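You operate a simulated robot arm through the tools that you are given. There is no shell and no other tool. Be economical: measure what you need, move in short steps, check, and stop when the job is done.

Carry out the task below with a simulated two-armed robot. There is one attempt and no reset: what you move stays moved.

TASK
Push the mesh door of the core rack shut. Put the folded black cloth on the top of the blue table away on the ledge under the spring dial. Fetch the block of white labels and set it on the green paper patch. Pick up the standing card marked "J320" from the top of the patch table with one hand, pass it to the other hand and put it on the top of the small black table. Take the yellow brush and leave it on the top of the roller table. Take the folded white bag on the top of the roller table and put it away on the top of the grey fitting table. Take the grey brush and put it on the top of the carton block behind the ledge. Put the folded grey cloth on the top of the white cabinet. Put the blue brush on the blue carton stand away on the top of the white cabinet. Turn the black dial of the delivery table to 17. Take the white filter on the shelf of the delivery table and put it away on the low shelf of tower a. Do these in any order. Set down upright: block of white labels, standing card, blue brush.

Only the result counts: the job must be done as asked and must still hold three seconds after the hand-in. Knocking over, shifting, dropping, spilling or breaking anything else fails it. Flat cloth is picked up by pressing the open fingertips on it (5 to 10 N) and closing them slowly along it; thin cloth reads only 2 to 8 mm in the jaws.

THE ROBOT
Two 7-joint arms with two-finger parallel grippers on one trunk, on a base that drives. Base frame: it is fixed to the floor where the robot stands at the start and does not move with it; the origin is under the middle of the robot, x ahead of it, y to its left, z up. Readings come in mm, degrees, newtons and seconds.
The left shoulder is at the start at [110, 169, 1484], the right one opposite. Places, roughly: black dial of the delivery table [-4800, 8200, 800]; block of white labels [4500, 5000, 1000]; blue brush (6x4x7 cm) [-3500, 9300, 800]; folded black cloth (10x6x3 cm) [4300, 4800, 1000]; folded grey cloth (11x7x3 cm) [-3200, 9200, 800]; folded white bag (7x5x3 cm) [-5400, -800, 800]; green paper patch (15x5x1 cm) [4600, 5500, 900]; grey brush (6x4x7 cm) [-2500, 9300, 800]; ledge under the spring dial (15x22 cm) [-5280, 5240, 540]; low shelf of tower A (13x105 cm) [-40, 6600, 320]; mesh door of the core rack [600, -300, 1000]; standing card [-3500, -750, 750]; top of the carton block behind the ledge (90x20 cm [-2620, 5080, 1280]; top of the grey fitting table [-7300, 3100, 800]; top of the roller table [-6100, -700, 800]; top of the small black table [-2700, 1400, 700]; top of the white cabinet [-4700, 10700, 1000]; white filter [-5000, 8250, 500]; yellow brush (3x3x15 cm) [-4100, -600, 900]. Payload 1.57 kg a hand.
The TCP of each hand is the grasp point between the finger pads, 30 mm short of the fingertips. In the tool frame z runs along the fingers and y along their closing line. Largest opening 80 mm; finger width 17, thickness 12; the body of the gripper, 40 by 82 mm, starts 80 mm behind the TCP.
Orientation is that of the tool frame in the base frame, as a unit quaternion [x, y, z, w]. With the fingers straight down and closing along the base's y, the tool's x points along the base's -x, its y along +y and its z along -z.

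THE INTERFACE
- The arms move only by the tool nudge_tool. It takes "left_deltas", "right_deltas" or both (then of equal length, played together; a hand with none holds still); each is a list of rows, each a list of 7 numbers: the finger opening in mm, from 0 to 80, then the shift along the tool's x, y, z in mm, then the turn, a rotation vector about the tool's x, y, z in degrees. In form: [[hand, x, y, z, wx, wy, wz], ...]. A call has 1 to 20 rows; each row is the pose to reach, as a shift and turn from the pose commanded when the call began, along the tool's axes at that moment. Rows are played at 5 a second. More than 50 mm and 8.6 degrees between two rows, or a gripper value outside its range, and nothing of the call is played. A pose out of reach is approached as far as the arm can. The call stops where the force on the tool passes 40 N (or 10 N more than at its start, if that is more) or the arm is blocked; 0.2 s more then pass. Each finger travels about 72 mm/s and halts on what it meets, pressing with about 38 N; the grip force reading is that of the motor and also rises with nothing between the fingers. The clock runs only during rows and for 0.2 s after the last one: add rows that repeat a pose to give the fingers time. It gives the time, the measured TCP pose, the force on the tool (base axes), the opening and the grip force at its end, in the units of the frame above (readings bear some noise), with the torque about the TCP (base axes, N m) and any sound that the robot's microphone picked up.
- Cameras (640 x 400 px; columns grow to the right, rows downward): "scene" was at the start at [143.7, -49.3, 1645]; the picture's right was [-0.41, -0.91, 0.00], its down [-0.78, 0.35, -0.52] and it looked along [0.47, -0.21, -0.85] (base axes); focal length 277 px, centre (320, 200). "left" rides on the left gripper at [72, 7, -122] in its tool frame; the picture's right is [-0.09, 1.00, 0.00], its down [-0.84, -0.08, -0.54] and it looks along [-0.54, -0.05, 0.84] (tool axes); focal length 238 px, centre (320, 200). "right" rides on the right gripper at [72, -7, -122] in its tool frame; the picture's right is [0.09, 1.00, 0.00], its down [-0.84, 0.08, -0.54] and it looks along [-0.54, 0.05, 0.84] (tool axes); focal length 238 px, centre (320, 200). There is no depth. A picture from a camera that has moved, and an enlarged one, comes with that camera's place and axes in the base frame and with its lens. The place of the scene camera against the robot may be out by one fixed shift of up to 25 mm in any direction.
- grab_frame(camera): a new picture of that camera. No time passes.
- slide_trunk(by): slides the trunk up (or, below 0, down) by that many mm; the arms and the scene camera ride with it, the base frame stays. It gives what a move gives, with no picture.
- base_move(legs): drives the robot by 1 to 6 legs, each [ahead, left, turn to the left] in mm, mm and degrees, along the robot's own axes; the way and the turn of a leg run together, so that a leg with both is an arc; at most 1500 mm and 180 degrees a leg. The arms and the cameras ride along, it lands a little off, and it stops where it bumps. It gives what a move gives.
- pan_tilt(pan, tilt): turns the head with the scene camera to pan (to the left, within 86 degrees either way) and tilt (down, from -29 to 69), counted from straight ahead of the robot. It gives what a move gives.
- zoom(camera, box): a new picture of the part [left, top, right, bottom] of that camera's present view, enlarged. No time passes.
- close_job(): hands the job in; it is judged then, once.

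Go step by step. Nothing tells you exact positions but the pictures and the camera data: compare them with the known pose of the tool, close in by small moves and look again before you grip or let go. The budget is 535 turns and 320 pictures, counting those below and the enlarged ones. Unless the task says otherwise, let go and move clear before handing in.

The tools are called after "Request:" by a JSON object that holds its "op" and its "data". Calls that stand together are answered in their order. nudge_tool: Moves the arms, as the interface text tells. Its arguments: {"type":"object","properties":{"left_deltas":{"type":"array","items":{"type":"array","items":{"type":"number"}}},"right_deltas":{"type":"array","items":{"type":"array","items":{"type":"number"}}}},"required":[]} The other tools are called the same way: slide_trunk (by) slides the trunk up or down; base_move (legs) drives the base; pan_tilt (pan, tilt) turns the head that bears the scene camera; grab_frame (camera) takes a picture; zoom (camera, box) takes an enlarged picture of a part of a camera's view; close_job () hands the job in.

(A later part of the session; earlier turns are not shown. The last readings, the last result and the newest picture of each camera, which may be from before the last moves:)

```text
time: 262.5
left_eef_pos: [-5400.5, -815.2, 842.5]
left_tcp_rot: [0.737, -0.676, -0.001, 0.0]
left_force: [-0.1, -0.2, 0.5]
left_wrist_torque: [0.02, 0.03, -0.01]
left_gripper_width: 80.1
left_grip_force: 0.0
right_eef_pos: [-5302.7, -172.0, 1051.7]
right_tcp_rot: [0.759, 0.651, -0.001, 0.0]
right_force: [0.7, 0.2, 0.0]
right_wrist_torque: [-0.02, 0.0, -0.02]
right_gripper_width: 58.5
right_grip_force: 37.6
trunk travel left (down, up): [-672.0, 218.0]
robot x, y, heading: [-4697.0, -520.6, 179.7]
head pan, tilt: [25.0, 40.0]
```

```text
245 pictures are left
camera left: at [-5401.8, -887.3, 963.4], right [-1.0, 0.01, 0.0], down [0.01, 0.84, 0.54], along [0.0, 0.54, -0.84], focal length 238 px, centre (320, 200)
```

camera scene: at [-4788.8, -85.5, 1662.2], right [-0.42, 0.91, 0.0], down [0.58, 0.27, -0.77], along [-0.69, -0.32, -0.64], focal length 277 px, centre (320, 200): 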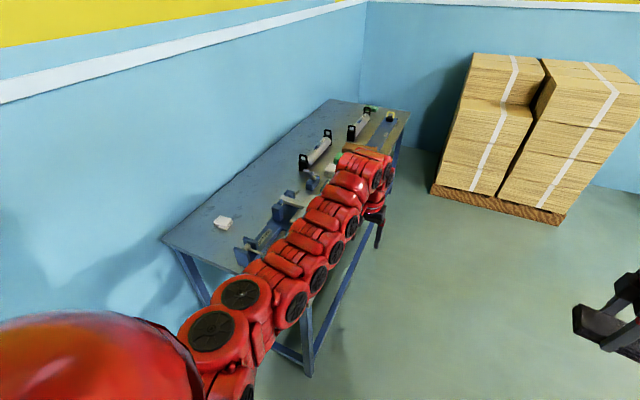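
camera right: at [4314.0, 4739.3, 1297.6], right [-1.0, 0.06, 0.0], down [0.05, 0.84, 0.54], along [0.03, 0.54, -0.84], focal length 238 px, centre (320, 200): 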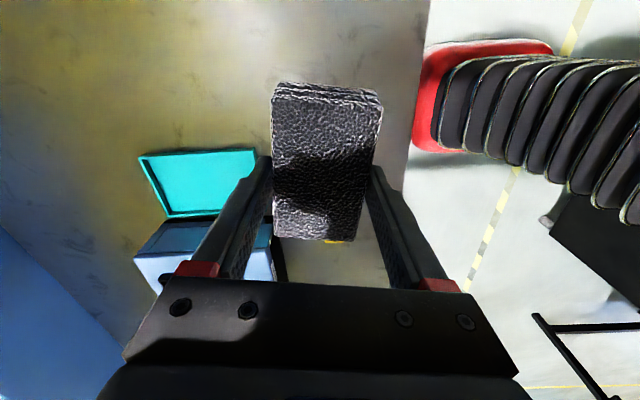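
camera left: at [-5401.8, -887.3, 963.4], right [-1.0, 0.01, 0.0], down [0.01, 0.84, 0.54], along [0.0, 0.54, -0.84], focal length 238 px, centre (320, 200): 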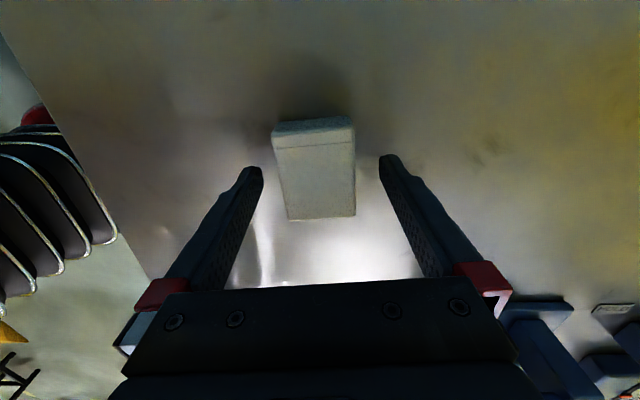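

Aligned and straddled. I go a few mm lower and close.

Request:
{"op": "slide_trunk", "data": {"by": -6}}

Request:
{"op": "nudge_tool", "data": {"left_deltas": [[72, 0, 0, 0, 0, 0, 0], [64, 0, 0, 0, 0, 0, 0], [56, 0, 0, 0, 0, 0, 0], [48, 0, 0, 0, 0, 0, 0], [42, 0, 0, 0, 0, 0, 0], [36, 0, 0, 0, 0, 0, 0], [36, 0, 0, 0, 0, 0, 0]]}}

Request:
{"op": "slide_trunk", "data": {"by": 150}}

Request:
{"op": "grab_frame", "data": {"camera": "left"}}

```text
time: 263.1
left_eef_pos: [-5401.0, -816.1, 836.0]
left_tcp_rot: [0.737, -0.676, -0.001, 0.001]
left_force: [0.3, -0.1, -0.3]
left_wrist_torque: [0.03, 0.02, 0.04]
left_gripper_width: 79.6
left_grip_force: 0.1
right_eef_pos: [-5302.5, -171.1, 1046.0]
right_tcp_rot: [0.759, 0.652, 0.0, 0.001]
right_force: [-0.2, 0.0, -0.5]
right_wrist_torque: [-0.02, 0.02, 0.0]
right_gripper_width: 58.6
right_grip_force: 38.1
trunk travel left (down, up): [-666.0, 224.0]
robot x, y, heading: [-4702.6, -524.2, 179.6]
head pan, tilt: [25.0, 40.0]
```

```text
time: 264.7
left_eef_pos: [-5400.3, -815.7, 836.4]
left_tcp_rot: [0.737, -0.676, -0.001, 0.0]
left_force: [0.2, 0.1, -0.4]
left_wrist_torque: [0.01, -0.04, 0.03]
left_gripper_width: 48.6
left_grip_force: 37.8
right_eef_pos: [-5301.7, -170.1, 1045.9]
right_tcp_rot: [0.759, 0.651, 0.001, 0.0]
right_force: [-0.3, -0.5, -1.0]
right_wrist_torque: [-0.02, 0.01, 0.0]
right_gripper_width: 58.7
right_grip_force: 37.8
trunk travel left (down, up): [-666.0, 224.0]
robot x, y, heading: [-4697.8, -520.9, 180.0]
head pan, tilt: [25.0, 40.0]
```

```text
time: 266.4
left_eef_pos: [-5402.0, -814.4, 986.0]
left_tcp_rot: [0.736, -0.677, -0.001, 0.0]
left_force: [1.1, 0.9, -0.1]
left_wrist_torque: [-0.02, 0.01, -0.01]
left_gripper_width: 48.6
left_grip_force: 38.1
right_eef_pos: [-5302.2, -171.8, 1194.2]
right_tcp_rot: [0.759, 0.651, 0.0, 0.0]
right_force: [-0.5, 0.1, -1.2]
right_wrist_torque: [0.02, 0.03, 0.0]
right_gripper_width: 58.5
right_grip_force: 38.0
trunk travel left (down, up): [-816.0, 74.0]
robot x, y, heading: [-4699.0, -523.6, 180.0]
head pan, tilt: [25.0, 40.0]
```

```text
244 pictures are left
camera left: at [-5402.3, -887.3, 1106.9], right [-1.0, 0.01, 0.0], down [0.01, 0.84, 0.54], along [0.0, 0.54, -0.84], focal length 238 px, centre (320, 200)
```

left: 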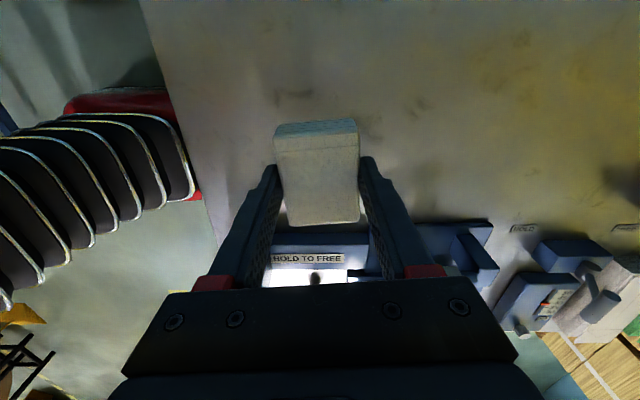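

The bag is held. I strafe back into the lane and look toward the grey fitting table.

Request:
{"op": "slide_trunk", "data": {"by": 60}}

Request:
{"op": "base_move", "data": {"legs": [[100, -800, 0], [0, -800, 0]]}}

Request:
{"op": "pan_tilt", "data": {"pan": -20, "tilt": 15}}

Request:
{"op": "grab_frame", "data": {"camera": "scene"}}

```text
time: 267.4
left_eef_pos: [-5401.6, -815.2, 1045.5]
left_tcp_rot: [0.737, -0.676, -0.001, -0.001]
left_force: [0.0, 0.8, -0.3]
left_wrist_torque: [0.01, -0.04, -0.01]
left_gripper_width: 48.5
left_grip_force: 38.3
right_eef_pos: [-5302.5, -170.7, 1255.0]
right_tcp_rot: [0.759, 0.651, 0.0, 0.001]
right_force: [0.4, -0.6, -0.9]
right_wrist_torque: [0.01, -0.03, -0.01]
right_gripper_width: 59.0
right_grip_force: 37.9
trunk travel left (down, up): [-876.0, 14.0]
robot x, y, heading: [-4699.9, -523.1, 180.0]
head pan, tilt: [25.0, 40.0]
```

```text
time: 275.6
left_eef_pos: [-5513.7, 746.0, 1045.6]
left_tcp_rot: [0.748, -0.664, -0.001, 0.001]
left_force: [-0.4, -0.6, -0.8]
left_wrist_torque: [-0.04, -0.02, 0.0]
left_gripper_width: 48.8
left_grip_force: 38.3
right_eef_pos: [-5436.2, 1394.5, 1254.3]
right_tcp_rot: [0.747, 0.664, 0.0, -0.001]
right_force: [0.2, -0.3, 0.2]
right_wrist_torque: [0.0, -0.01, -0.01]
right_gripper_width: 59.0
right_grip_force: 38.2
trunk travel left (down, up): [-876.0, 14.0]
robot x, y, heading: [-4820.6, 1062.4, -178.5]
head pan, tilt: [25.0, 40.0]
```

```text
time: 276.7
left_eef_pos: [-5513.4, 747.7, 1045.5]
left_tcp_rot: [0.747, -0.665, -0.001, -0.001]
left_force: [-0.9, -0.1, -0.4]
left_wrist_torque: [0.03, 0.04, -0.01]
left_gripper_width: 48.4
left_grip_force: 37.7
right_eef_pos: [-5435.2, 1394.2, 1254.4]
right_tcp_rot: [0.747, 0.664, -0.001, 0.0]
right_force: [-0.3, -0.2, -0.2]
right_wrist_torque: [0.01, 0.02, -0.01]
right_gripper_width: 58.9
right_grip_force: 37.7
trunk travel left (down, up): [-876.0, 14.0]
robot x, y, heading: [-4820.3, 1063.9, -178.2]
head pan, tilt: [-20.0, 15.0]
```

```text
243 pictures are left
camera scene: at [-4989.6, 1068.3, 1787.7], right [0.31, 0.95, 0.0], down [0.25, -0.08, -0.97], along [-0.92, 0.3, -0.26], focal length 277 px, centre (320, 200)
```

scene: 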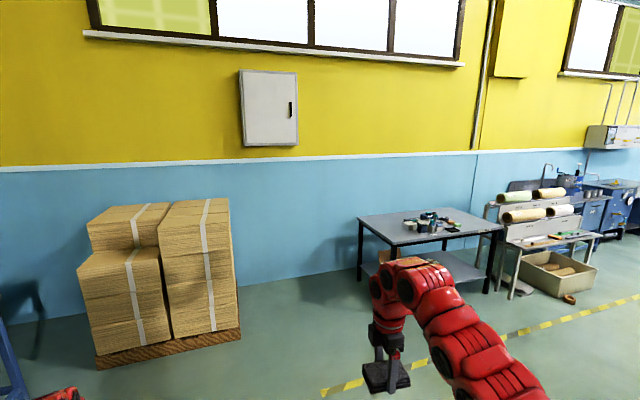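

Request:
{"op": "base_move", "data": {"legs": [[1480, -50, -1.8], [0, -700, 0]]}}

Request:
{"op": "pan_tilt", "data": {"pan": -25, "tilt": 25}}

Request:
{"op": "grab_frame", "data": {"camera": "scene"}}

```text
time: 287.6
left_eef_pos: [-7022.6, 1497.3, 1046.5]
left_tcp_rot: [0.736, -0.677, -0.001, 0.001]
left_force: [-0.2, -0.3, -0.8]
left_wrist_torque: [0.02, -0.03, 0.0]
left_gripper_width: 48.5
left_grip_force: 38.2
right_eef_pos: [-6923.3, 2139.9, 1256.2]
right_tcp_rot: [0.76, 0.65, 0.0, -0.001]
right_force: [-0.8, -0.1, -0.7]
right_wrist_torque: [-0.01, 0.0, 0.0]
right_gripper_width: 58.7
right_grip_force: 38.3
trunk travel left (down, up): [-876.0, 14.0]
robot x, y, heading: [-6320.5, 1788.9, 179.6]
head pan, tilt: [-20.0, 15.0]
```

```text
time: 288.3
left_eef_pos: [-7024.3, 1498.6, 1046.1]
left_tcp_rot: [0.735, -0.678, 0.0, 0.0]
left_force: [-0.4, 0.6, -0.5]
left_wrist_torque: [-0.02, 0.0, -0.02]
left_gripper_width: 48.5
left_grip_force: 38.0
right_eef_pos: [-6921.7, 2142.1, 1254.7]
right_tcp_rot: [0.76, 0.65, 0.0, 0.0]
right_force: [0.7, 0.0, -0.7]
right_wrist_torque: [-0.01, 0.0, -0.03]
right_gripper_width: 58.8
right_grip_force: 37.6
trunk travel left (down, up): [-876.0, 14.0]
robot x, y, heading: [-6323.6, 1789.3, 179.6]
head pan, tilt: [-25.0, 25.0]
```

```text
242 pictures are left
camera scene: at [-6483.8, 1807.7, 1771.5], right [0.43, 0.9, 0.0], down [0.38, -0.18, -0.91], along [-0.82, 0.39, -0.42], focal length 277 px, centre (320, 200)
```

scene: 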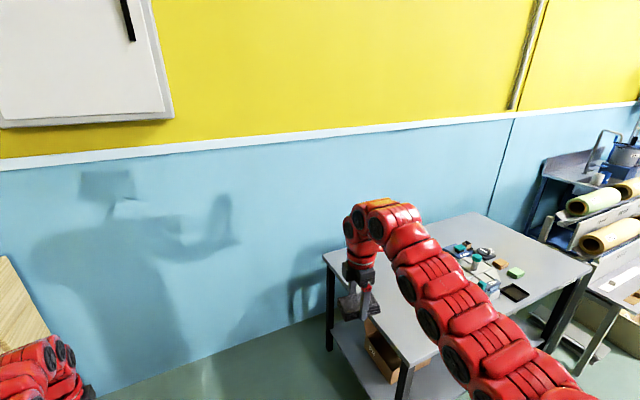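

The table's left part (y 2400–2950) is free. I strafe so the left hand is over about (-7150,2650).

Request:
{"op": "base_move", "data": {"legs": [[0, -1150, 0], [126, 0, 0]]}}

Request:
{"op": "grab_frame", "data": {"camera": "left"}}

```text
time: 295.1
left_eef_pos: [-7141.0, 2667.4, 1047.1]
left_tcp_rot: [0.735, -0.678, -0.002, 0.0]
left_force: [0.0, 0.2, -0.9]
left_wrist_torque: [-0.01, -0.02, -0.01]
left_gripper_width: 48.6
left_grip_force: 37.9
right_eef_pos: [-7037.8, 3311.2, 1256.1]
right_tcp_rot: [0.761, 0.649, -0.001, -0.001]
right_force: [0.5, 0.7, 1.0]
right_wrist_torque: [-0.01, 0.01, 0.03]
right_gripper_width: 58.8
right_grip_force: 37.8
trunk travel left (down, up): [-876.0, 14.0]
robot x, y, heading: [-6440.9, 2953.3, 179.6]
head pan, tilt: [-25.0, 25.0]
```

```text
241 pictures are left
camera left: at [-7142.3, 2594.9, 1168.1], right [-1.0, 0.01, 0.0], down [0.01, 0.84, 0.54], along [0.0, 0.54, -0.84], focal length 238 px, centre (320, 200)
```

left: 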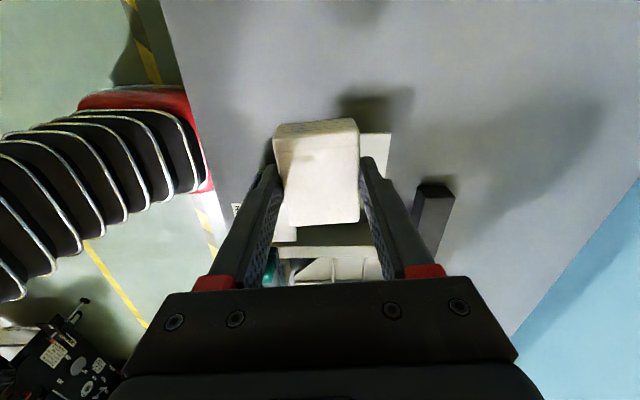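

A white plate starts at y≈2707, so I shift 110 mm toward -y before lowering.

Request:
{"op": "base_move", "data": {"legs": [[0, 110, 0]]}}

Request:
{"op": "slide_trunk", "data": {"by": -180}}

Request:
{"op": "grab_frame", "data": {"camera": "left"}}

Request:
{"op": "grab_frame", "data": {"camera": "scene"}}

```text
time: 296.3
left_eef_pos: [-7143.7, 2560.0, 1045.3]
left_tcp_rot: [0.734, -0.679, -0.001, 0.001]
left_force: [0.8, 0.7, -0.4]
left_wrist_torque: [0.01, 0.03, -0.01]
left_gripper_width: 48.3
left_grip_force: 38.1
right_eef_pos: [-7040.7, 3204.2, 1255.6]
right_tcp_rot: [0.761, 0.648, 0.0, 0.0]
right_force: [-1.2, 0.2, -0.8]
right_wrist_torque: [0.0, 0.01, 0.01]
right_gripper_width: 58.8
right_grip_force: 38.1
trunk travel left (down, up): [-876.0, 14.0]
robot x, y, heading: [-6439.2, 2846.2, 179.4]
head pan, tilt: [-25.0, 25.0]
```

```text
time: 298.3
left_eef_pos: [-7144.0, 2559.8, 866.6]
left_tcp_rot: [0.734, -0.679, -0.001, 0.0]
left_force: [0.5, 0.2, -0.1]
left_wrist_torque: [-0.02, 0.02, 0.01]
left_gripper_width: 48.8
left_grip_force: 38.3
right_eef_pos: [-7038.9, 3203.4, 1074.4]
right_tcp_rot: [0.761, 0.648, 0.0, 0.0]
right_force: [-0.3, 0.9, 0.0]
right_wrist_torque: [-0.03, -0.01, 0.04]
right_gripper_width: 58.7
right_grip_force: 38.2
trunk travel left (down, up): [-696.0, 194.0]
robot x, y, heading: [-6440.0, 2845.6, 179.6]
head pan, tilt: [-25.0, 25.0]
```

```text
240 pictures are left
camera left: at [-7145.8, 2487.5, 987.2], right [-1.0, 0.02, 0.0], down [0.01, 0.84, 0.54], along [0.01, 0.54, -0.84], focal length 238 px, centre (320, 200)
```

left: 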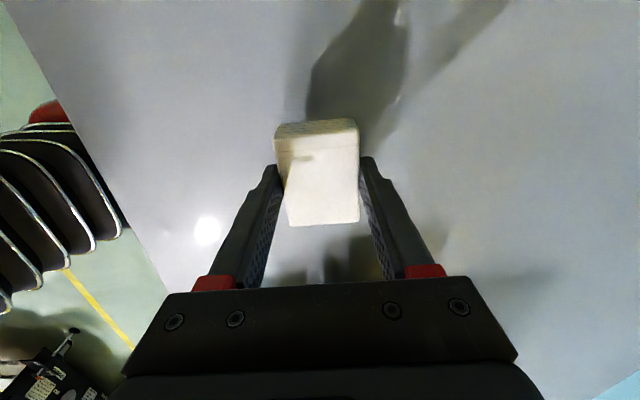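

```text
239 pictures are left
camera scene: at [-6601.7, 2865.3, 1591.5], right [0.43, 0.9, 0.0], down [0.38, -0.18, -0.91], along [-0.82, 0.39, -0.42], focal length 277 px, centre (320, 200)
```

scene: 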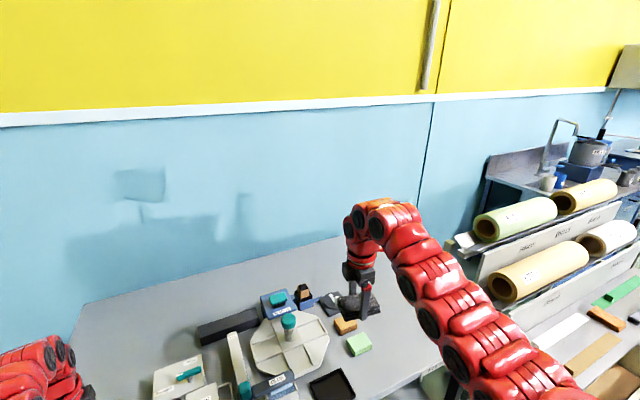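

Request:
{"op": "slide_trunk", "data": {"by": -24}}

Request:
{"op": "slide_trunk", "data": {"by": -5}}

Request:
{"op": "slide_trunk", "data": {"by": -4}}

```text
time: 299.0
left_eef_pos: [-7143.3, 2559.5, 842.1]
left_tcp_rot: [0.734, -0.679, -0.001, 0.0]
left_force: [0.5, -0.3, -0.6]
left_wrist_torque: [0.0, 0.01, -0.01]
left_gripper_width: 48.6
left_grip_force: 37.8
right_eef_pos: [-7038.3, 3202.5, 1050.8]
right_tcp_rot: [0.762, 0.648, 0.001, 0.0]
right_force: [0.3, 0.4, 0.2]
right_wrist_torque: [0.03, 0.02, 0.01]
right_gripper_width: 58.8
right_grip_force: 38.2
trunk travel left (down, up): [-672.0, 218.0]
robot x, y, heading: [-6443.5, 2843.9, 179.5]
head pan, tilt: [-25.0, 25.0]
```

```text
time: 299.5
left_eef_pos: [-7143.8, 2559.2, 837.1]
left_tcp_rot: [0.734, -0.679, -0.002, 0.0]
left_force: [-0.5, 0.3, -0.3]
left_wrist_torque: [0.0, -0.04, 0.02]
left_gripper_width: 48.6
left_grip_force: 38.1
right_eef_pos: [-7039.5, 3202.4, 1046.0]
right_tcp_rot: [0.762, 0.648, 0.0, 0.0]
right_force: [0.4, -0.5, -0.8]
right_wrist_torque: [0.01, -0.01, 0.0]
right_gripper_width: 58.9
right_grip_force: 37.6
trunk travel left (down, up): [-667.0, 223.0]
robot x, y, heading: [-6440.0, 2843.6, 179.2]
head pan, tilt: [-25.0, 25.0]
```

```text
time: 300.0
left_eef_pos: [-7144.8, 2559.2, 835.2]
left_tcp_rot: [0.734, -0.679, -0.002, 0.003]
left_force: [0.3, -0.5, 17.8]
left_wrist_torque: [0.09, -0.34, 0.01]
left_gripper_width: 48.6
left_grip_force: 38.0
right_eef_pos: [-7036.7, 3204.2, 1042.4]
right_tcp_rot: [0.762, 0.647, 0.0, -0.001]
right_force: [-0.1, -0.6, -0.5]
right_wrist_torque: [-0.02, -0.01, 0.0]
right_gripper_width: 58.9
right_grip_force: 38.2
trunk travel left (down, up): [-663.0, 227.0]
robot x, y, heading: [-6441.5, 2842.7, 179.3]
head pan, tilt: [-25.0, 25.0]
```

The bag touched down. I open and rise.

Request:
{"op": "nudge_tool", "data": {"left_deltas": [[50, 0, 0, -2, 0, 0, 0], [58, 0, 0, -2, 0, 0, 0], [70, 0, 0, -2, 0, 0, 0], [80, 0, 0, -2, 0, 0, 0], [80, 0, 0, -20, 0, 0, 0]]}}

Request:
{"op": "slide_trunk", "data": {"by": 200}}

Request:
{"op": "grab_frame", "data": {"camera": "left"}}

```text
time: 301.2
left_eef_pos: [-7143.7, 2560.2, 851.6]
left_tcp_rot: [0.734, -0.679, -0.001, 0.001]
left_force: [0.5, -0.6, 0.7]
left_wrist_torque: [-0.01, -0.01, 0.03]
left_gripper_width: 80.1
left_grip_force: 0.1
right_eef_pos: [-7039.5, 3202.4, 1041.7]
right_tcp_rot: [0.761, 0.648, 0.0, 0.0]
right_force: [-0.9, -0.2, 0.1]
right_wrist_torque: [-0.01, 0.03, 0.01]
right_gripper_width: 58.8
right_grip_force: 38.0
trunk travel left (down, up): [-663.0, 227.0]
robot x, y, heading: [-6441.1, 2845.8, 179.5]
head pan, tilt: [-25.0, 25.0]
```

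```text
time: 303.4
left_eef_pos: [-7144.6, 2559.4, 1052.6]
left_tcp_rot: [0.734, -0.679, -0.001, 0.0]
left_force: [0.6, 0.3, -0.1]
left_wrist_torque: [-0.01, 0.0, 0.01]
left_gripper_width: 80.1
left_grip_force: 0.0
right_eef_pos: [-7039.2, 3201.8, 1240.7]
right_tcp_rot: [0.761, 0.648, 0.0, 0.0]
right_force: [-0.3, 0.0, 0.5]
right_wrist_torque: [0.0, 0.03, -0.01]
right_gripper_width: 59.1
right_grip_force: 38.1
trunk travel left (down, up): [-863.0, 27.0]
robot x, y, heading: [-6441.8, 2845.7, 179.2]
head pan, tilt: [-25.0, 25.0]
```

```text
238 pictures are left
camera left: at [-7146.0, 2487.7, 1172.9], right [-1.0, 0.02, 0.0], down [0.01, 0.84, 0.54], along [0.01, 0.54, -0.84], focal length 238 px, centre (320, 200)
```

left: 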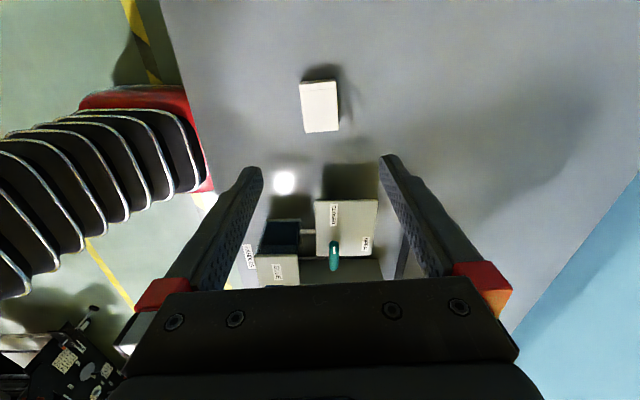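

The bag is on the fitting table. Next is the black cloth on the ledge near (-5280,5240,540), so I back up and look to the right (north).

Request:
{"op": "base_move", "data": {"legs": [[-400, 0, 0]]}}

Request:
{"op": "pan_tilt", "data": {"pan": -80, "tilt": 15}}

Request:
{"op": "grab_frame", "data": {"camera": "scene"}}

```text
time: 305.9
left_eef_pos: [-6739.0, 2555.1, 1050.9]
left_tcp_rot: [0.733, -0.68, -0.001, 0.0]
left_force: [0.0, 0.2, -0.5]
left_wrist_torque: [0.01, -0.05, 0.04]
left_gripper_width: 79.8
left_grip_force: 0.1
right_eef_pos: [-6632.5, 3199.6, 1241.8]
right_tcp_rot: [0.763, 0.647, 0.0, 0.0]
right_force: [0.3, -0.8, -0.5]
right_wrist_torque: [0.0, 0.0, 0.02]
right_gripper_width: 58.8
right_grip_force: 37.9
trunk travel left (down, up): [-863.0, 27.0]
robot x, y, heading: [-6035.2, 2841.0, 179.0]
head pan, tilt: [-25.0, 25.0]
```

```text
time: 307.2
left_eef_pos: [-6737.9, 2556.3, 1050.9]
left_tcp_rot: [0.732, -0.682, -0.001, -0.001]
left_force: [0.3, -0.2, 0.0]
left_wrist_torque: [-0.03, 0.01, 0.0]
left_gripper_width: 80.0
left_grip_force: 0.0
right_eef_pos: [-6630.9, 3199.3, 1242.4]
right_tcp_rot: [0.763, 0.646, 0.0, 0.0]
right_force: [0.6, 0.1, 0.0]
right_wrist_torque: [-0.01, 0.0, 0.02]
right_gripper_width: 58.9
right_grip_force: 38.0
trunk travel left (down, up): [-863.0, 27.0]
robot x, y, heading: [-6032.0, 2840.4, 179.1]
head pan, tilt: [-80.0, 15.0]
```

```text
237 pictures are left
camera scene: at [-6126.8, 2912.8, 1774.7], right [0.99, 0.16, 0.0], down [0.04, -0.26, -0.97], along [-0.16, 0.95, -0.26], focal length 277 px, centre (320, 200)
```

scene: 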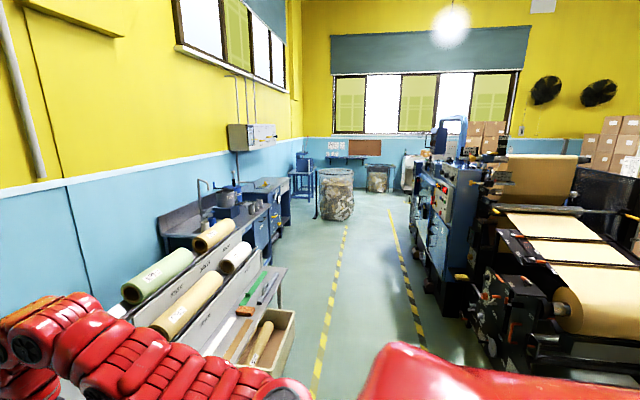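

The print machine with the ledge stands along the right of the aisle. I move east a little, turn north and drive up the aisle.

Request:
{"op": "base_move", "data": {"legs": [[-300, 0, 0], [0, 0, -89], [1000, 0, 0]]}}

Request:
{"op": "pan_tilt", "data": {"pan": -25, "tilt": 38}}

Request:
{"op": "grab_frame", "data": {"camera": "scene"}}

```text
time: 317.8
left_eef_pos: [-6017.1, 4534.9, 1050.7]
left_tcp_rot: [-0.043, 0.999, 0.001, 0.001]
left_force: [-0.5, -0.4, -1.1]
left_wrist_torque: [0.02, -0.03, -0.01]
left_gripper_width: 80.0
left_grip_force: 0.0
right_eef_pos: [-5374.4, 4435.2, 1242.9]
right_tcp_rot: [0.997, -0.076, 0.001, 0.0]
right_force: [-0.2, 0.8, -0.2]
right_wrist_torque: [-0.01, 0.0, 0.02]
right_gripper_width: 58.7
right_grip_force: 37.9
trunk travel left (down, up): [-863.0, 27.0]
robot x, y, heading: [-5723.7, 3830.9, 90.2]
head pan, tilt: [-80.0, 15.0]
```

```text
time: 319.0
left_eef_pos: [-6017.7, 4534.0, 1052.8]
left_tcp_rot: [-0.043, 0.999, 0.001, 0.001]
left_force: [-0.4, -0.3, 0.6]
left_wrist_torque: [-0.01, -0.01, 0.02]
left_gripper_width: 79.9
left_grip_force: 0.1
right_eef_pos: [-5374.5, 4436.8, 1241.9]
right_tcp_rot: [0.997, -0.076, 0.0, 0.001]
right_force: [0.4, 0.2, 0.6]
right_wrist_torque: [-0.02, 0.0, 0.0]
right_gripper_width: 58.6
right_grip_force: 38.3
trunk travel left (down, up): [-863.0, 27.0]
robot x, y, heading: [-5725.3, 3834.3, 90.3]
head pan, tilt: [-25.0, 38.0]
```

```text
236 pictures are left
camera scene: at [-5687.6, 3970.3, 1738.2], right [0.91, -0.43, 0.0], down [-0.26, -0.56, -0.79], along [0.34, 0.71, -0.62], focal length 277 px, centre (320, 200)
```

scene: 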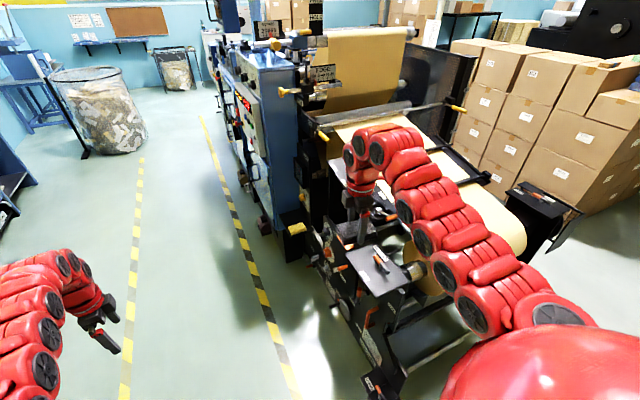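

Request:
{"op": "zoom", "data": {"camera": "scene", "box": [220, 160, 380, 290]}}

```text
3.08 times, centred on (300, 225) of scene
camera zoom: at [-5687.6, 3970.3, 1738.2], right [0.91, -0.43, 0.0], down [-0.26, -0.56, -0.79], along [0.34, 0.71, -0.62], focal length 852 px, centre (382, 123)
```

zoom: 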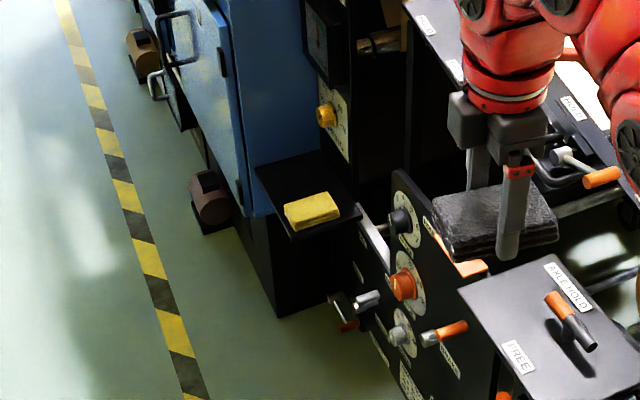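

The ledge (black shelf with a yellow cloth) is below a yellow knob. The free half is to the north, around (-5280,5265). I approach from the south-west, facing north-east.

Request:
{"op": "base_move", "data": {"legs": [[0, 325, 0], [950, 0, 0], [0, 0, -45]]}}

Request:
{"op": "nudge_tool", "data": {"right_deltas": [[40, 0, 0, 0, 0, 0, 8], [40, 0, 0, 0, 0, 0, 16], [40, 0, 0, 0, 0, 0, 24], [40, 0, 0, 0, 0, 0, 32], [40, 0, 0, 0, 0, 0, 38], [40, 0, 0, 0, 0, 0, 38]]}}

Request:
{"op": "pan_tilt", "data": {"pan": -5, "tilt": 38}}

Request:
{"op": "grab_frame", "data": {"camera": "scene"}}

Request:
{"op": "grab_frame", "data": {"camera": "right"}}

```text
time: 327.8
left_eef_pos: [-5770.5, 5487.8, 1051.7]
left_tcp_rot: [0.339, 0.941, 0.001, 0.0]
left_force: [-0.9, 0.1, 0.1]
left_wrist_torque: [0.01, 0.03, -0.01]
left_gripper_width: 80.1
left_grip_force: 0.1
right_eef_pos: [-5380.8, 4966.2, 1241.2]
right_tcp_rot: [0.894, -0.448, 0.001, 0.0]
right_force: [0.4, 0.5, -0.2]
right_wrist_torque: [0.0, -0.01, 0.0]
right_gripper_width: 58.8
right_grip_force: 38.0
trunk travel left (down, up): [-863.0, 27.0]
robot x, y, heading: [-6052.2, 4784.5, 45.2]
head pan, tilt: [-25.0, 38.0]
```

```text
time: 329.2
left_eef_pos: [-5770.3, 5487.4, 1052.2]
left_tcp_rot: [0.339, 0.941, 0.0, 0.001]
left_force: [-0.1, -0.1, -0.2]
left_wrist_torque: [-0.01, 0.0, -0.02]
left_gripper_width: 80.1
left_grip_force: 0.1
right_eef_pos: [-5380.8, 4966.4, 1243.2]
right_tcp_rot: [-0.699, 0.716, 0.001, -0.001]
right_force: [0.5, 0.9, 0.1]
right_wrist_torque: [0.0, -0.02, 0.02]
right_gripper_width: 58.7
right_grip_force: 38.2
trunk travel left (down, up): [-863.0, 27.0]
robot x, y, heading: [-6052.4, 4781.5, 45.2]
head pan, tilt: [-25.0, 38.0]
```

```text
time: 330.1
left_eef_pos: [-5770.7, 5487.5, 1051.5]
left_tcp_rot: [0.339, 0.941, 0.001, 0.001]
left_force: [-0.3, -0.5, 0.7]
left_wrist_torque: [-0.01, -0.01, -0.01]
left_gripper_width: 80.0
left_grip_force: 0.1
right_eef_pos: [-5380.1, 4966.8, 1241.8]
right_tcp_rot: [-0.7, 0.714, 0.0, 0.002]
right_force: [-0.4, 0.1, -1.3]
right_wrist_torque: [-0.01, 0.01, 0.02]
right_gripper_width: 58.8
right_grip_force: 37.7
trunk travel left (down, up): [-863.0, 27.0]
robot x, y, heading: [-6054.3, 4783.5, 45.1]
head pan, tilt: [-5.0, 38.0]
```

```text
234 pictures are left
camera scene: at [-5931.1, 4873.7, 1738.2], right [0.65, -0.76, 0.0], down [-0.47, -0.4, -0.79], along [0.6, 0.51, -0.62], focal length 277 px, centre (320, 200)
```

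scene: 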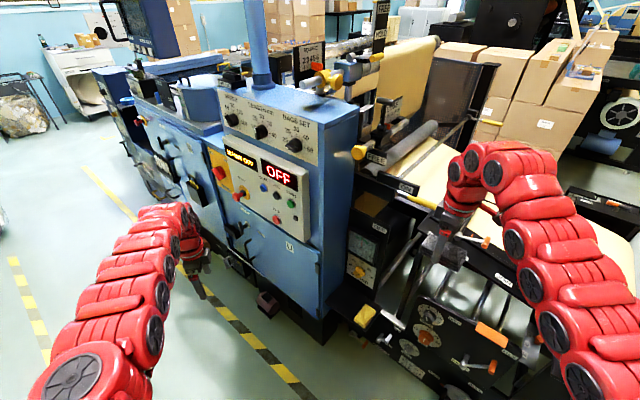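

```text
233 pictures are left
camera right: at [-5376.4, 4894.6, 1365.7], right [-1.0, -0.07, 0.0], down [-0.06, 0.84, 0.54], along [-0.04, 0.54, -0.84], focal length 238 px, centre (320, 200)
```

right: 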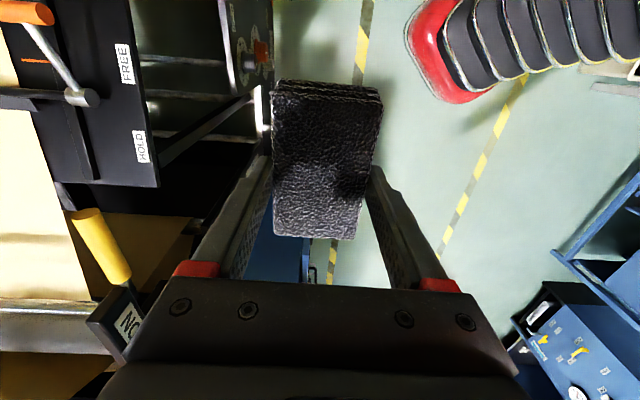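

Request:
{"op": "zoom", "data": {"camera": "scene", "box": [290, 180, 450, 380]}}

```text
2.00 times, centred on (370, 280) of scene
camera zoom: at [-5931.1, 4873.7, 1738.2], right [0.65, -0.76, 0.0], down [-0.47, -0.4, -0.79], along [0.6, 0.51, -0.62], focal length 554 px, centre (220, 40)
```

zoom: 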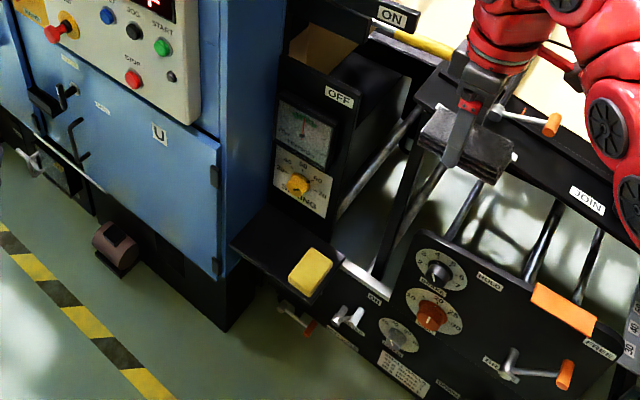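

Now the geometry is clear: ledge x −5356..−5206, y 5110..5333, with the cabinet to the north, the dial column to the east and the yellow cloth on the south part. I bring the hand over (-5303,5250).

Request:
{"op": "base_move", "data": {"legs": [[245, 140, 0]]}}

Request:
{"op": "grab_frame", "data": {"camera": "scene"}}

Request:
{"op": "grab_frame", "data": {"camera": "right"}}

```text
time: 332.0
left_eef_pos: [-5694.3, 5758.9, 1051.8]
left_tcp_rot: [0.339, 0.941, 0.001, 0.001]
left_force: [-0.5, -0.2, 0.2]
left_wrist_torque: [0.01, -0.01, -0.03]
left_gripper_width: 79.9
left_grip_force: 0.1
right_eef_pos: [-5303.8, 5235.3, 1242.8]
right_tcp_rot: [-0.699, 0.715, 0.001, 0.0]
right_force: [-0.4, 0.2, -1.1]
right_wrist_torque: [0.01, -0.01, 0.02]
right_gripper_width: 58.6
right_grip_force: 38.2
trunk travel left (down, up): [-863.0, 27.0]
robot x, y, heading: [-5979.6, 5054.7, 45.4]
head pan, tilt: [-5.0, 38.0]
```

```text
231 pictures are left
camera scene: at [-5855.2, 5144.4, 1738.3], right [0.65, -0.76, 0.0], down [-0.47, -0.4, -0.79], along [0.6, 0.51, -0.62], focal length 277 px, centre (320, 200)
```

scene: 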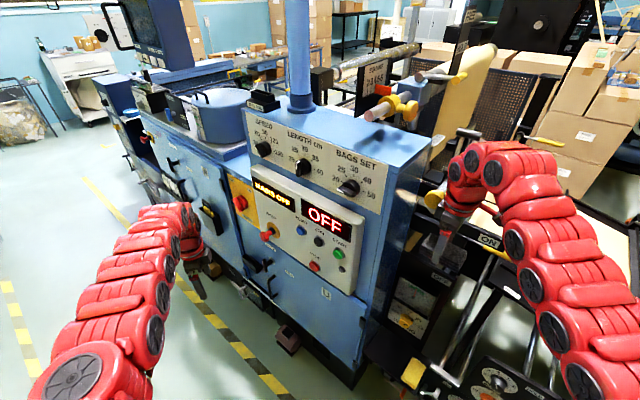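

```text
230 pictures are left
camera right: at [-5300.4, 5164.5, 1365.8], right [-1.0, -0.07, 0.0], down [-0.06, 0.84, 0.54], along [-0.04, 0.54, -0.84], focal length 238 px, centre (320, 200)
```

right: 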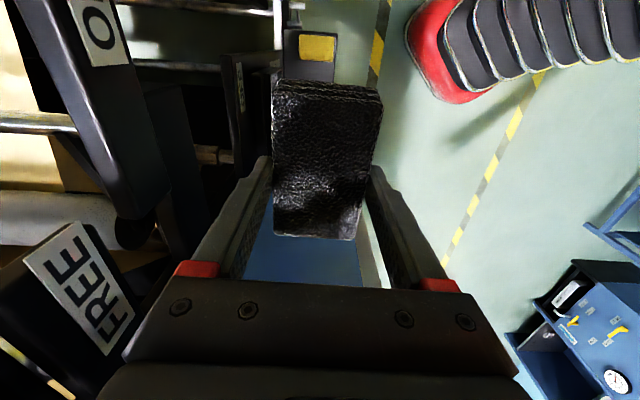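

I nudge the hand slightly west and north, then lower in stages.

Request:
{"op": "nudge_tool", "data": {"right_deltas": [[40, -6, 4, 0, 0, 0, 0], [40, -12, 9, 0, 0, 0, 0]]}}

Request:
{"op": "slide_trunk", "data": {"by": -300}}

Request:
{"op": "grab_frame", "data": {"camera": "right"}}

Request:
{"op": "grab_frame", "data": {"camera": "scene"}}

```text
time: 332.6
left_eef_pos: [-5694.3, 5759.8, 1052.6]
left_tcp_rot: [0.341, 0.94, 0.0, 0.002]
left_force: [0.2, 0.0, 0.1]
left_wrist_torque: [0.01, -0.02, -0.02]
left_gripper_width: 79.8
left_grip_force: 0.0
right_eef_pos: [-5312.8, 5247.3, 1242.3]
right_tcp_rot: [-0.695, 0.719, 0.001, -0.001]
right_force: [0.0, -0.3, 0.5]
right_wrist_torque: [-0.01, 0.02, -0.05]
right_gripper_width: 58.8
right_grip_force: 38.2
trunk travel left (down, up): [-863.0, 27.0]
robot x, y, heading: [-5975.9, 5054.4, 45.6]
head pan, tilt: [-5.0, 38.0]
```

```text
time: 335.6
left_eef_pos: [-5694.8, 5759.1, 751.4]
left_tcp_rot: [0.34, 0.941, 0.001, 0.001]
left_force: [-0.3, -0.1, 0.0]
left_wrist_torque: [-0.02, 0.02, 0.01]
left_gripper_width: 80.0
left_grip_force: 0.0
right_eef_pos: [-5313.4, 5248.2, 942.1]
right_tcp_rot: [-0.697, 0.718, 0.001, -0.002]
right_force: [-0.5, 0.0, 0.2]
right_wrist_torque: [0.0, -0.01, -0.02]
right_gripper_width: 59.0
right_grip_force: 37.2
trunk travel left (down, up): [-563.0, 327.0]
robot x, y, heading: [-5983.1, 5051.7, 45.5]
head pan, tilt: [-5.0, 38.0]
```

```text
229 pictures are left
camera right: at [-5308.8, 5176.1, 1066.0], right [-1.0, -0.06, 0.0], down [-0.05, 0.84, 0.54], along [-0.04, 0.54, -0.84], focal length 238 px, centre (320, 200)
```

right: 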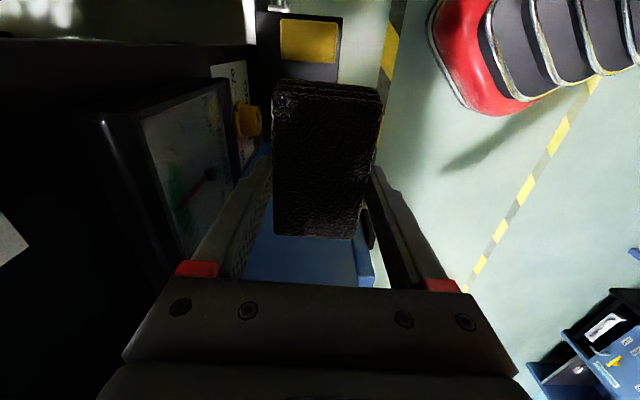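

```text
228 pictures are left
camera scene: at [-5855.4, 5145.6, 1438.2], right [0.65, -0.76, 0.0], down [-0.47, -0.4, -0.79], along [0.6, 0.51, -0.62], focal length 277 px, centre (320, 200)
```

scene: 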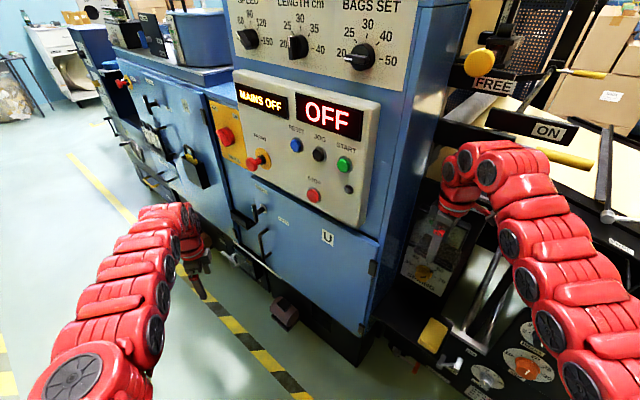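

The knob is near x≈-5230 and the hand has a margin of about 20 mm or more. I continue down.

Request:
{"op": "slide_trunk", "data": {"by": -200}}

Request:
{"op": "slide_trunk", "data": {"by": -110}}

Request:
{"op": "grab_frame", "data": {"camera": "right"}}

Request:
{"op": "grab_frame", "data": {"camera": "scene"}}

```text
time: 337.8
left_eef_pos: [-5694.7, 5760.2, 552.4]
left_tcp_rot: [0.34, 0.94, 0.0, 0.001]
left_force: [1.1, 0.4, 0.3]
left_wrist_torque: [-0.02, 0.01, -0.01]
left_gripper_width: 80.1
left_grip_force: 0.1
right_eef_pos: [-5312.8, 5248.1, 742.1]
right_tcp_rot: [-0.697, 0.717, 0.002, -0.001]
right_force: [0.0, 0.5, 1.0]
right_wrist_torque: [-0.01, 0.0, 0.04]
right_gripper_width: 58.9
right_grip_force: 38.2
trunk travel left (down, up): [-363.0, 527.0]
robot x, y, heading: [-5975.2, 5056.1, 45.2]
head pan, tilt: [-5.0, 38.0]
```

```text
time: 339.2
left_eef_pos: [-5692.6, 5759.2, 442.4]
left_tcp_rot: [0.34, 0.94, 0.0, 0.001]
left_force: [0.2, -0.1, 0.3]
left_wrist_torque: [-0.02, 0.01, 0.0]
left_gripper_width: 79.8
left_grip_force: 0.0
right_eef_pos: [-5314.0, 5248.0, 632.1]
right_tcp_rot: [-0.696, 0.718, 0.002, -0.001]
right_force: [-0.1, -0.7, -0.5]
right_wrist_torque: [-0.02, 0.0, -0.02]
right_gripper_width: 58.7
right_grip_force: 38.3
trunk travel left (down, up): [-253.0, 637.0]
robot x, y, heading: [-5977.0, 5053.7, 45.3]
head pan, tilt: [-5.0, 38.0]
```

```text
227 pictures are left
camera right: at [-5308.9, 5176.0, 756.1], right [-1.0, -0.06, 0.0], down [-0.05, 0.84, 0.54], along [-0.04, 0.54, -0.84], focal length 238 px, centre (320, 200)
```

right: 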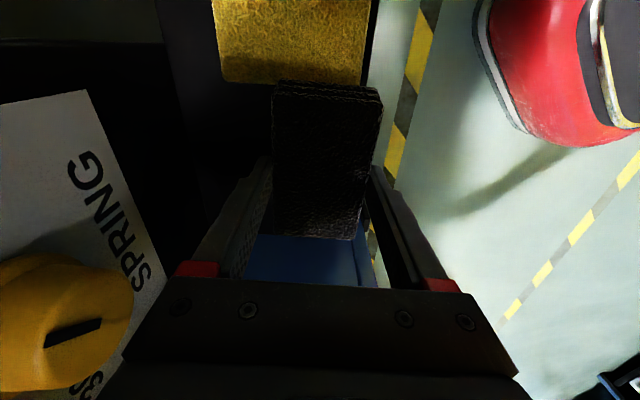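

```text
226 pictures are left
camera scene: at [-5855.5, 5145.5, 1128.2], right [0.65, -0.76, 0.0], down [-0.47, -0.4, -0.79], along [0.6, 0.51, -0.62], focal length 277 px, centre (320, 200)
```

scene: 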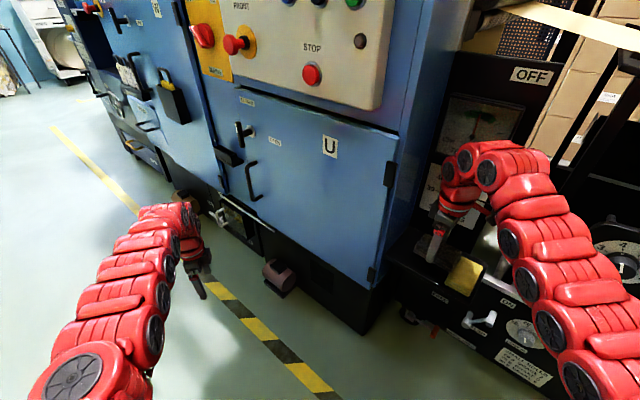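

The yellow cloth's edge is at y≈5199, so I must place further north. I tilt the hand 15° so its body leans south away from the cabinet, and move the tips 25 mm north.

Request:
{"op": "nudge_tool", "data": {"right_deltas": [[40, -6, 0, 0, 0, -5, 0], [40, -14, 0, 0, 0, -10, 0], [40, -24, 0, 0, 0, -15, 0], [40, -24, 0, 0, 0, -15, 0]]}}

Request:
{"op": "slide_trunk", "data": {"by": -30}}

Request:
{"op": "grab_frame", "data": {"camera": "right"}}

Request:
{"op": "zoom", "data": {"camera": "scene", "box": [380, 140, 540, 300]}}

```text
time: 340.2
left_eef_pos: [-5694.3, 5759.3, 442.5]
left_tcp_rot: [0.339, 0.941, 0.002, 0.002]
left_force: [0.4, -0.3, 0.6]
left_wrist_torque: [0.02, -0.05, -0.03]
left_gripper_width: 80.0
left_grip_force: 0.1
right_eef_pos: [-5290.7, 5276.1, 640.7]
right_tcp_rot: [-0.691, 0.71, 0.092, 0.093]
right_force: [0.1, 0.3, 0.4]
right_wrist_torque: [0.02, -0.01, -0.04]
right_gripper_width: 58.7
right_grip_force: 38.3
right hand out of reach, approached as far as the arm can: row 1, 2, 3, 4
trunk travel left (down, up): [-253.0, 637.0]
robot x, y, heading: [-5979.5, 5057.4, 45.3]
head pan, tilt: [-5.0, 38.0]
```

```text
time: 341.0
left_eef_pos: [-5694.7, 5759.6, 411.9]
left_tcp_rot: [0.339, 0.941, 0.001, 0.001]
left_force: [0.1, 0.9, 0.2]
left_wrist_torque: [-0.05, 0.0, -0.01]
left_gripper_width: 80.0
left_grip_force: 0.0
right_eef_pos: [-5291.6, 5273.3, 608.9]
right_tcp_rot: [-0.69, 0.712, 0.092, 0.093]
right_force: [0.1, -0.1, -0.2]
right_wrist_torque: [-0.01, 0.01, -0.04]
right_gripper_width: 58.5
right_grip_force: 37.9
trunk travel left (down, up): [-223.0, 667.0]
robot x, y, heading: [-5976.4, 5053.6, 45.2]
head pan, tilt: [-5.0, 38.0]
```

```text
225 pictures are left
camera right: at [-5288.2, 5173.3, 708.8], right [-1.0, -0.06, -0.02], down [-0.05, 0.67, 0.74], along [-0.03, 0.74, -0.67], focal length 238 px, centre (320, 200)
```

right: 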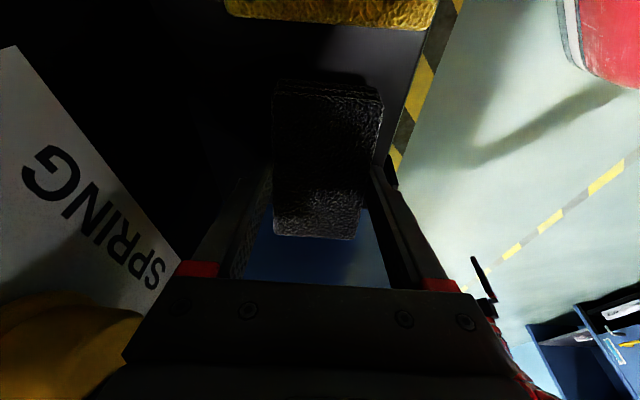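

```text
2.50 times, centred on (460, 220) of scene
camera zoom: at [-5855.6, 5145.4, 1098.2], right [0.65, -0.76, 0.0], down [-0.47, -0.4, -0.79], along [0.6, 0.51, -0.62], focal length 692 px, centre (-30, 150)
```

zoom: 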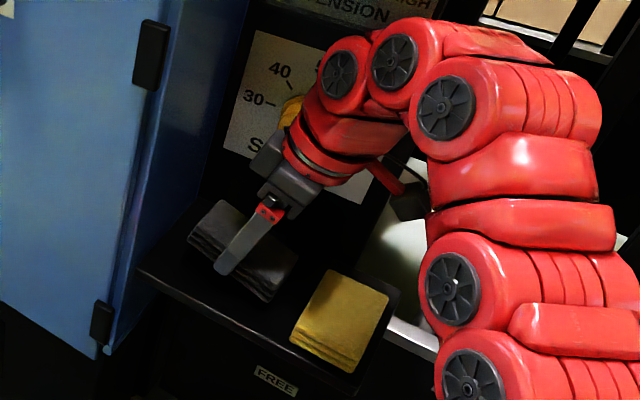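

The hand drifted 20 mm east toward the knob, so I shift the base west a bit and then lower.

Request:
{"op": "base_move", "data": {"legs": [[-10, 11, 0]]}}

Request:
{"op": "slide_trunk", "data": {"by": -15}}

Request:
{"op": "slide_trunk", "data": {"by": -6}}

```text
time: 341.7
left_eef_pos: [-5708.5, 5760.4, 412.9]
left_tcp_rot: [0.34, 0.94, 0.0, 0.001]
left_force: [-0.3, 0.3, -0.5]
left_wrist_torque: [0.02, -0.01, 0.0]
left_gripper_width: 80.0
left_grip_force: 0.0
right_eef_pos: [-5306.7, 5275.1, 608.1]
right_tcp_rot: [-0.69, 0.712, 0.093, 0.093]
right_force: [-0.7, -0.6, 0.0]
right_wrist_torque: [0.01, 0.0, -0.01]
right_gripper_width: 58.7
right_grip_force: 38.3
trunk travel left (down, up): [-223.0, 667.0]
robot x, y, heading: [-5996.5, 5053.2, 45.3]
head pan, tilt: [-5.0, 38.0]
```

```text
time: 342.4
left_eef_pos: [-5708.2, 5760.9, 396.9]
left_tcp_rot: [0.339, 0.941, 0.002, 0.001]
left_force: [0.1, 0.7, 0.2]
left_wrist_torque: [-0.03, -0.01, -0.03]
left_gripper_width: 80.1
left_grip_force: 0.0
right_eef_pos: [-5306.3, 5274.7, 592.6]
right_tcp_rot: [-0.69, 0.712, 0.092, 0.093]
right_force: [0.4, 0.2, 0.5]
right_wrist_torque: [-0.02, 0.01, -0.01]
right_gripper_width: 58.9
right_grip_force: 37.9
trunk travel left (down, up): [-208.0, 682.0]
robot x, y, heading: [-5993.5, 5054.1, 45.1]
head pan, tilt: [-5.0, 38.0]
```

```text
time: 342.9
left_eef_pos: [-5709.8, 5760.6, 391.4]
left_tcp_rot: [0.339, 0.941, 0.001, 0.001]
left_force: [-0.3, 0.8, -0.5]
left_wrist_torque: [0.0, 0.0, -0.01]
left_gripper_width: 79.6
left_grip_force: 0.0
right_eef_pos: [-5306.9, 5275.2, 590.2]
right_tcp_rot: [-0.691, 0.711, 0.092, 0.095]
right_force: [5.7, 6.1, 27.2]
right_wrist_torque: [-0.89, -0.25, 0.26]
right_gripper_width: 58.6
right_grip_force: 38.1
trunk travel left (down, up): [-202.0, 688.0]
robot x, y, heading: [-5992.8, 5054.8, 45.4]
head pan, tilt: [-5.0, 38.0]
```

Contact with the south edge. I ease up, level the cloth by 9°, and set it down again.

Request:
{"op": "nudge_tool", "data": {"right_deltas": [[40, 0, 0, -2, 0, 4, 0], [40, 0, 0, -2, 0, 9, 0], [40, 0, 0, -2, 0, 9, 0]]}}

Request:
{"op": "slide_trunk", "data": {"by": -6}}

```text
time: 343.7
left_eef_pos: [-5708.1, 5760.3, 390.3]
left_tcp_rot: [0.34, 0.941, 0.001, 0.002]
left_force: [-0.6, -0.2, 1.1]
left_wrist_torque: [-0.03, 0.0, 0.02]
left_gripper_width: 80.1
left_grip_force: 0.1
right_eef_pos: [-5306.4, 5274.1, 587.2]
right_tcp_rot: [-0.695, 0.717, 0.038, 0.035]
right_force: [-1.0, -0.1, -0.4]
right_wrist_torque: [-0.02, 0.03, -0.03]
right_gripper_width: 58.7
right_grip_force: 38.1
trunk travel left (down, up): [-202.0, 688.0]
robot x, y, heading: [-5991.9, 5055.2, 45.2]
head pan, tilt: [-5.0, 38.0]
```

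```text
time: 344.3
left_eef_pos: [-5709.7, 5759.5, 384.2]
left_tcp_rot: [0.34, 0.94, 0.001, -0.001]
left_force: [0.4, -0.1, 0.7]
left_wrist_torque: [0.04, 0.02, -0.02]
left_gripper_width: 80.1
left_grip_force: 0.1
right_eef_pos: [-5305.6, 5273.7, 582.7]
right_tcp_rot: [-0.695, 0.717, 0.038, 0.036]
right_force: [-0.2, 0.3, 0.1]
right_wrist_torque: [-0.05, 0.0, 0.0]
right_gripper_width: 58.6
right_grip_force: 38.6
trunk travel left (down, up): [-196.0, 694.0]
robot x, y, heading: [-5991.5, 5056.5, 45.3]
head pan, tilt: [-5.0, 38.0]
```

Request:
{"op": "slide_trunk", "data": {"by": -5}}

Request:
{"op": "nudge_tool", "data": {"right_deltas": [[60, 0, 0, 0, 0, 0, 0], [66, 0, 0, 0, 0, 0, 0], [72, 0, 0, 0, 0, 0, 0], [76, 0, 0, 0, 0, 0, 0], [76, 0, 0, 0, 0, 0, 0]]}}

Request:
{"op": "grab_frame", "data": {"camera": "right"}}

```text
time: 344.8
left_eef_pos: [-5709.9, 5759.9, 380.8]
left_tcp_rot: [0.34, 0.94, 0.002, 0.001]
left_force: [0.5, -0.1, -0.3]
left_wrist_torque: [-0.01, 0.01, 0.04]
left_gripper_width: 80.0
left_grip_force: 0.0
right_eef_pos: [-5305.8, 5274.5, 580.8]
right_tcp_rot: [-0.696, 0.716, 0.036, 0.038]
right_force: [4.5, 2.9, 23.8]
right_wrist_torque: [-1.17, -0.11, 0.22]
right_gripper_width: 58.7
right_grip_force: 38.1
trunk travel left (down, up): [-191.0, 699.0]
robot x, y, heading: [-5991.5, 5054.4, 45.6]
head pan, tilt: [-5.0, 38.0]
```

```text
time: 346.0
left_eef_pos: [-5709.0, 5759.0, 380.3]
left_tcp_rot: [0.339, 0.941, 0.001, 0.001]
left_force: [-1.1, 0.4, -0.2]
left_wrist_torque: [0.0, 0.01, -0.01]
left_gripper_width: 80.1
left_grip_force: 0.1
right_eef_pos: [-5306.1, 5274.7, 578.0]
right_tcp_rot: [-0.695, 0.717, 0.037, 0.037]
right_force: [0.0, -0.4, -1.0]
right_wrist_torque: [0.05, -0.02, 0.02]
right_gripper_width: 76.1
right_grip_force: 0.1
trunk travel left (down, up): [-191.0, 699.0]
robot x, y, heading: [-5996.7, 5055.8, 45.2]
head pan, tilt: [-5.0, 38.0]
```

```text
223 pictures are left
camera right: at [-5301.9, 5190.5, 693.1], right [-1.0, -0.06, -0.01], down [-0.05, 0.78, 0.63], along [-0.03, 0.63, -0.78], focal length 238 px, centre (320, 200)
```

right: 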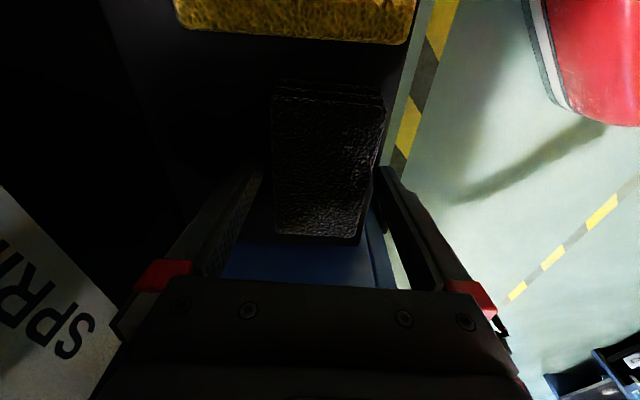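

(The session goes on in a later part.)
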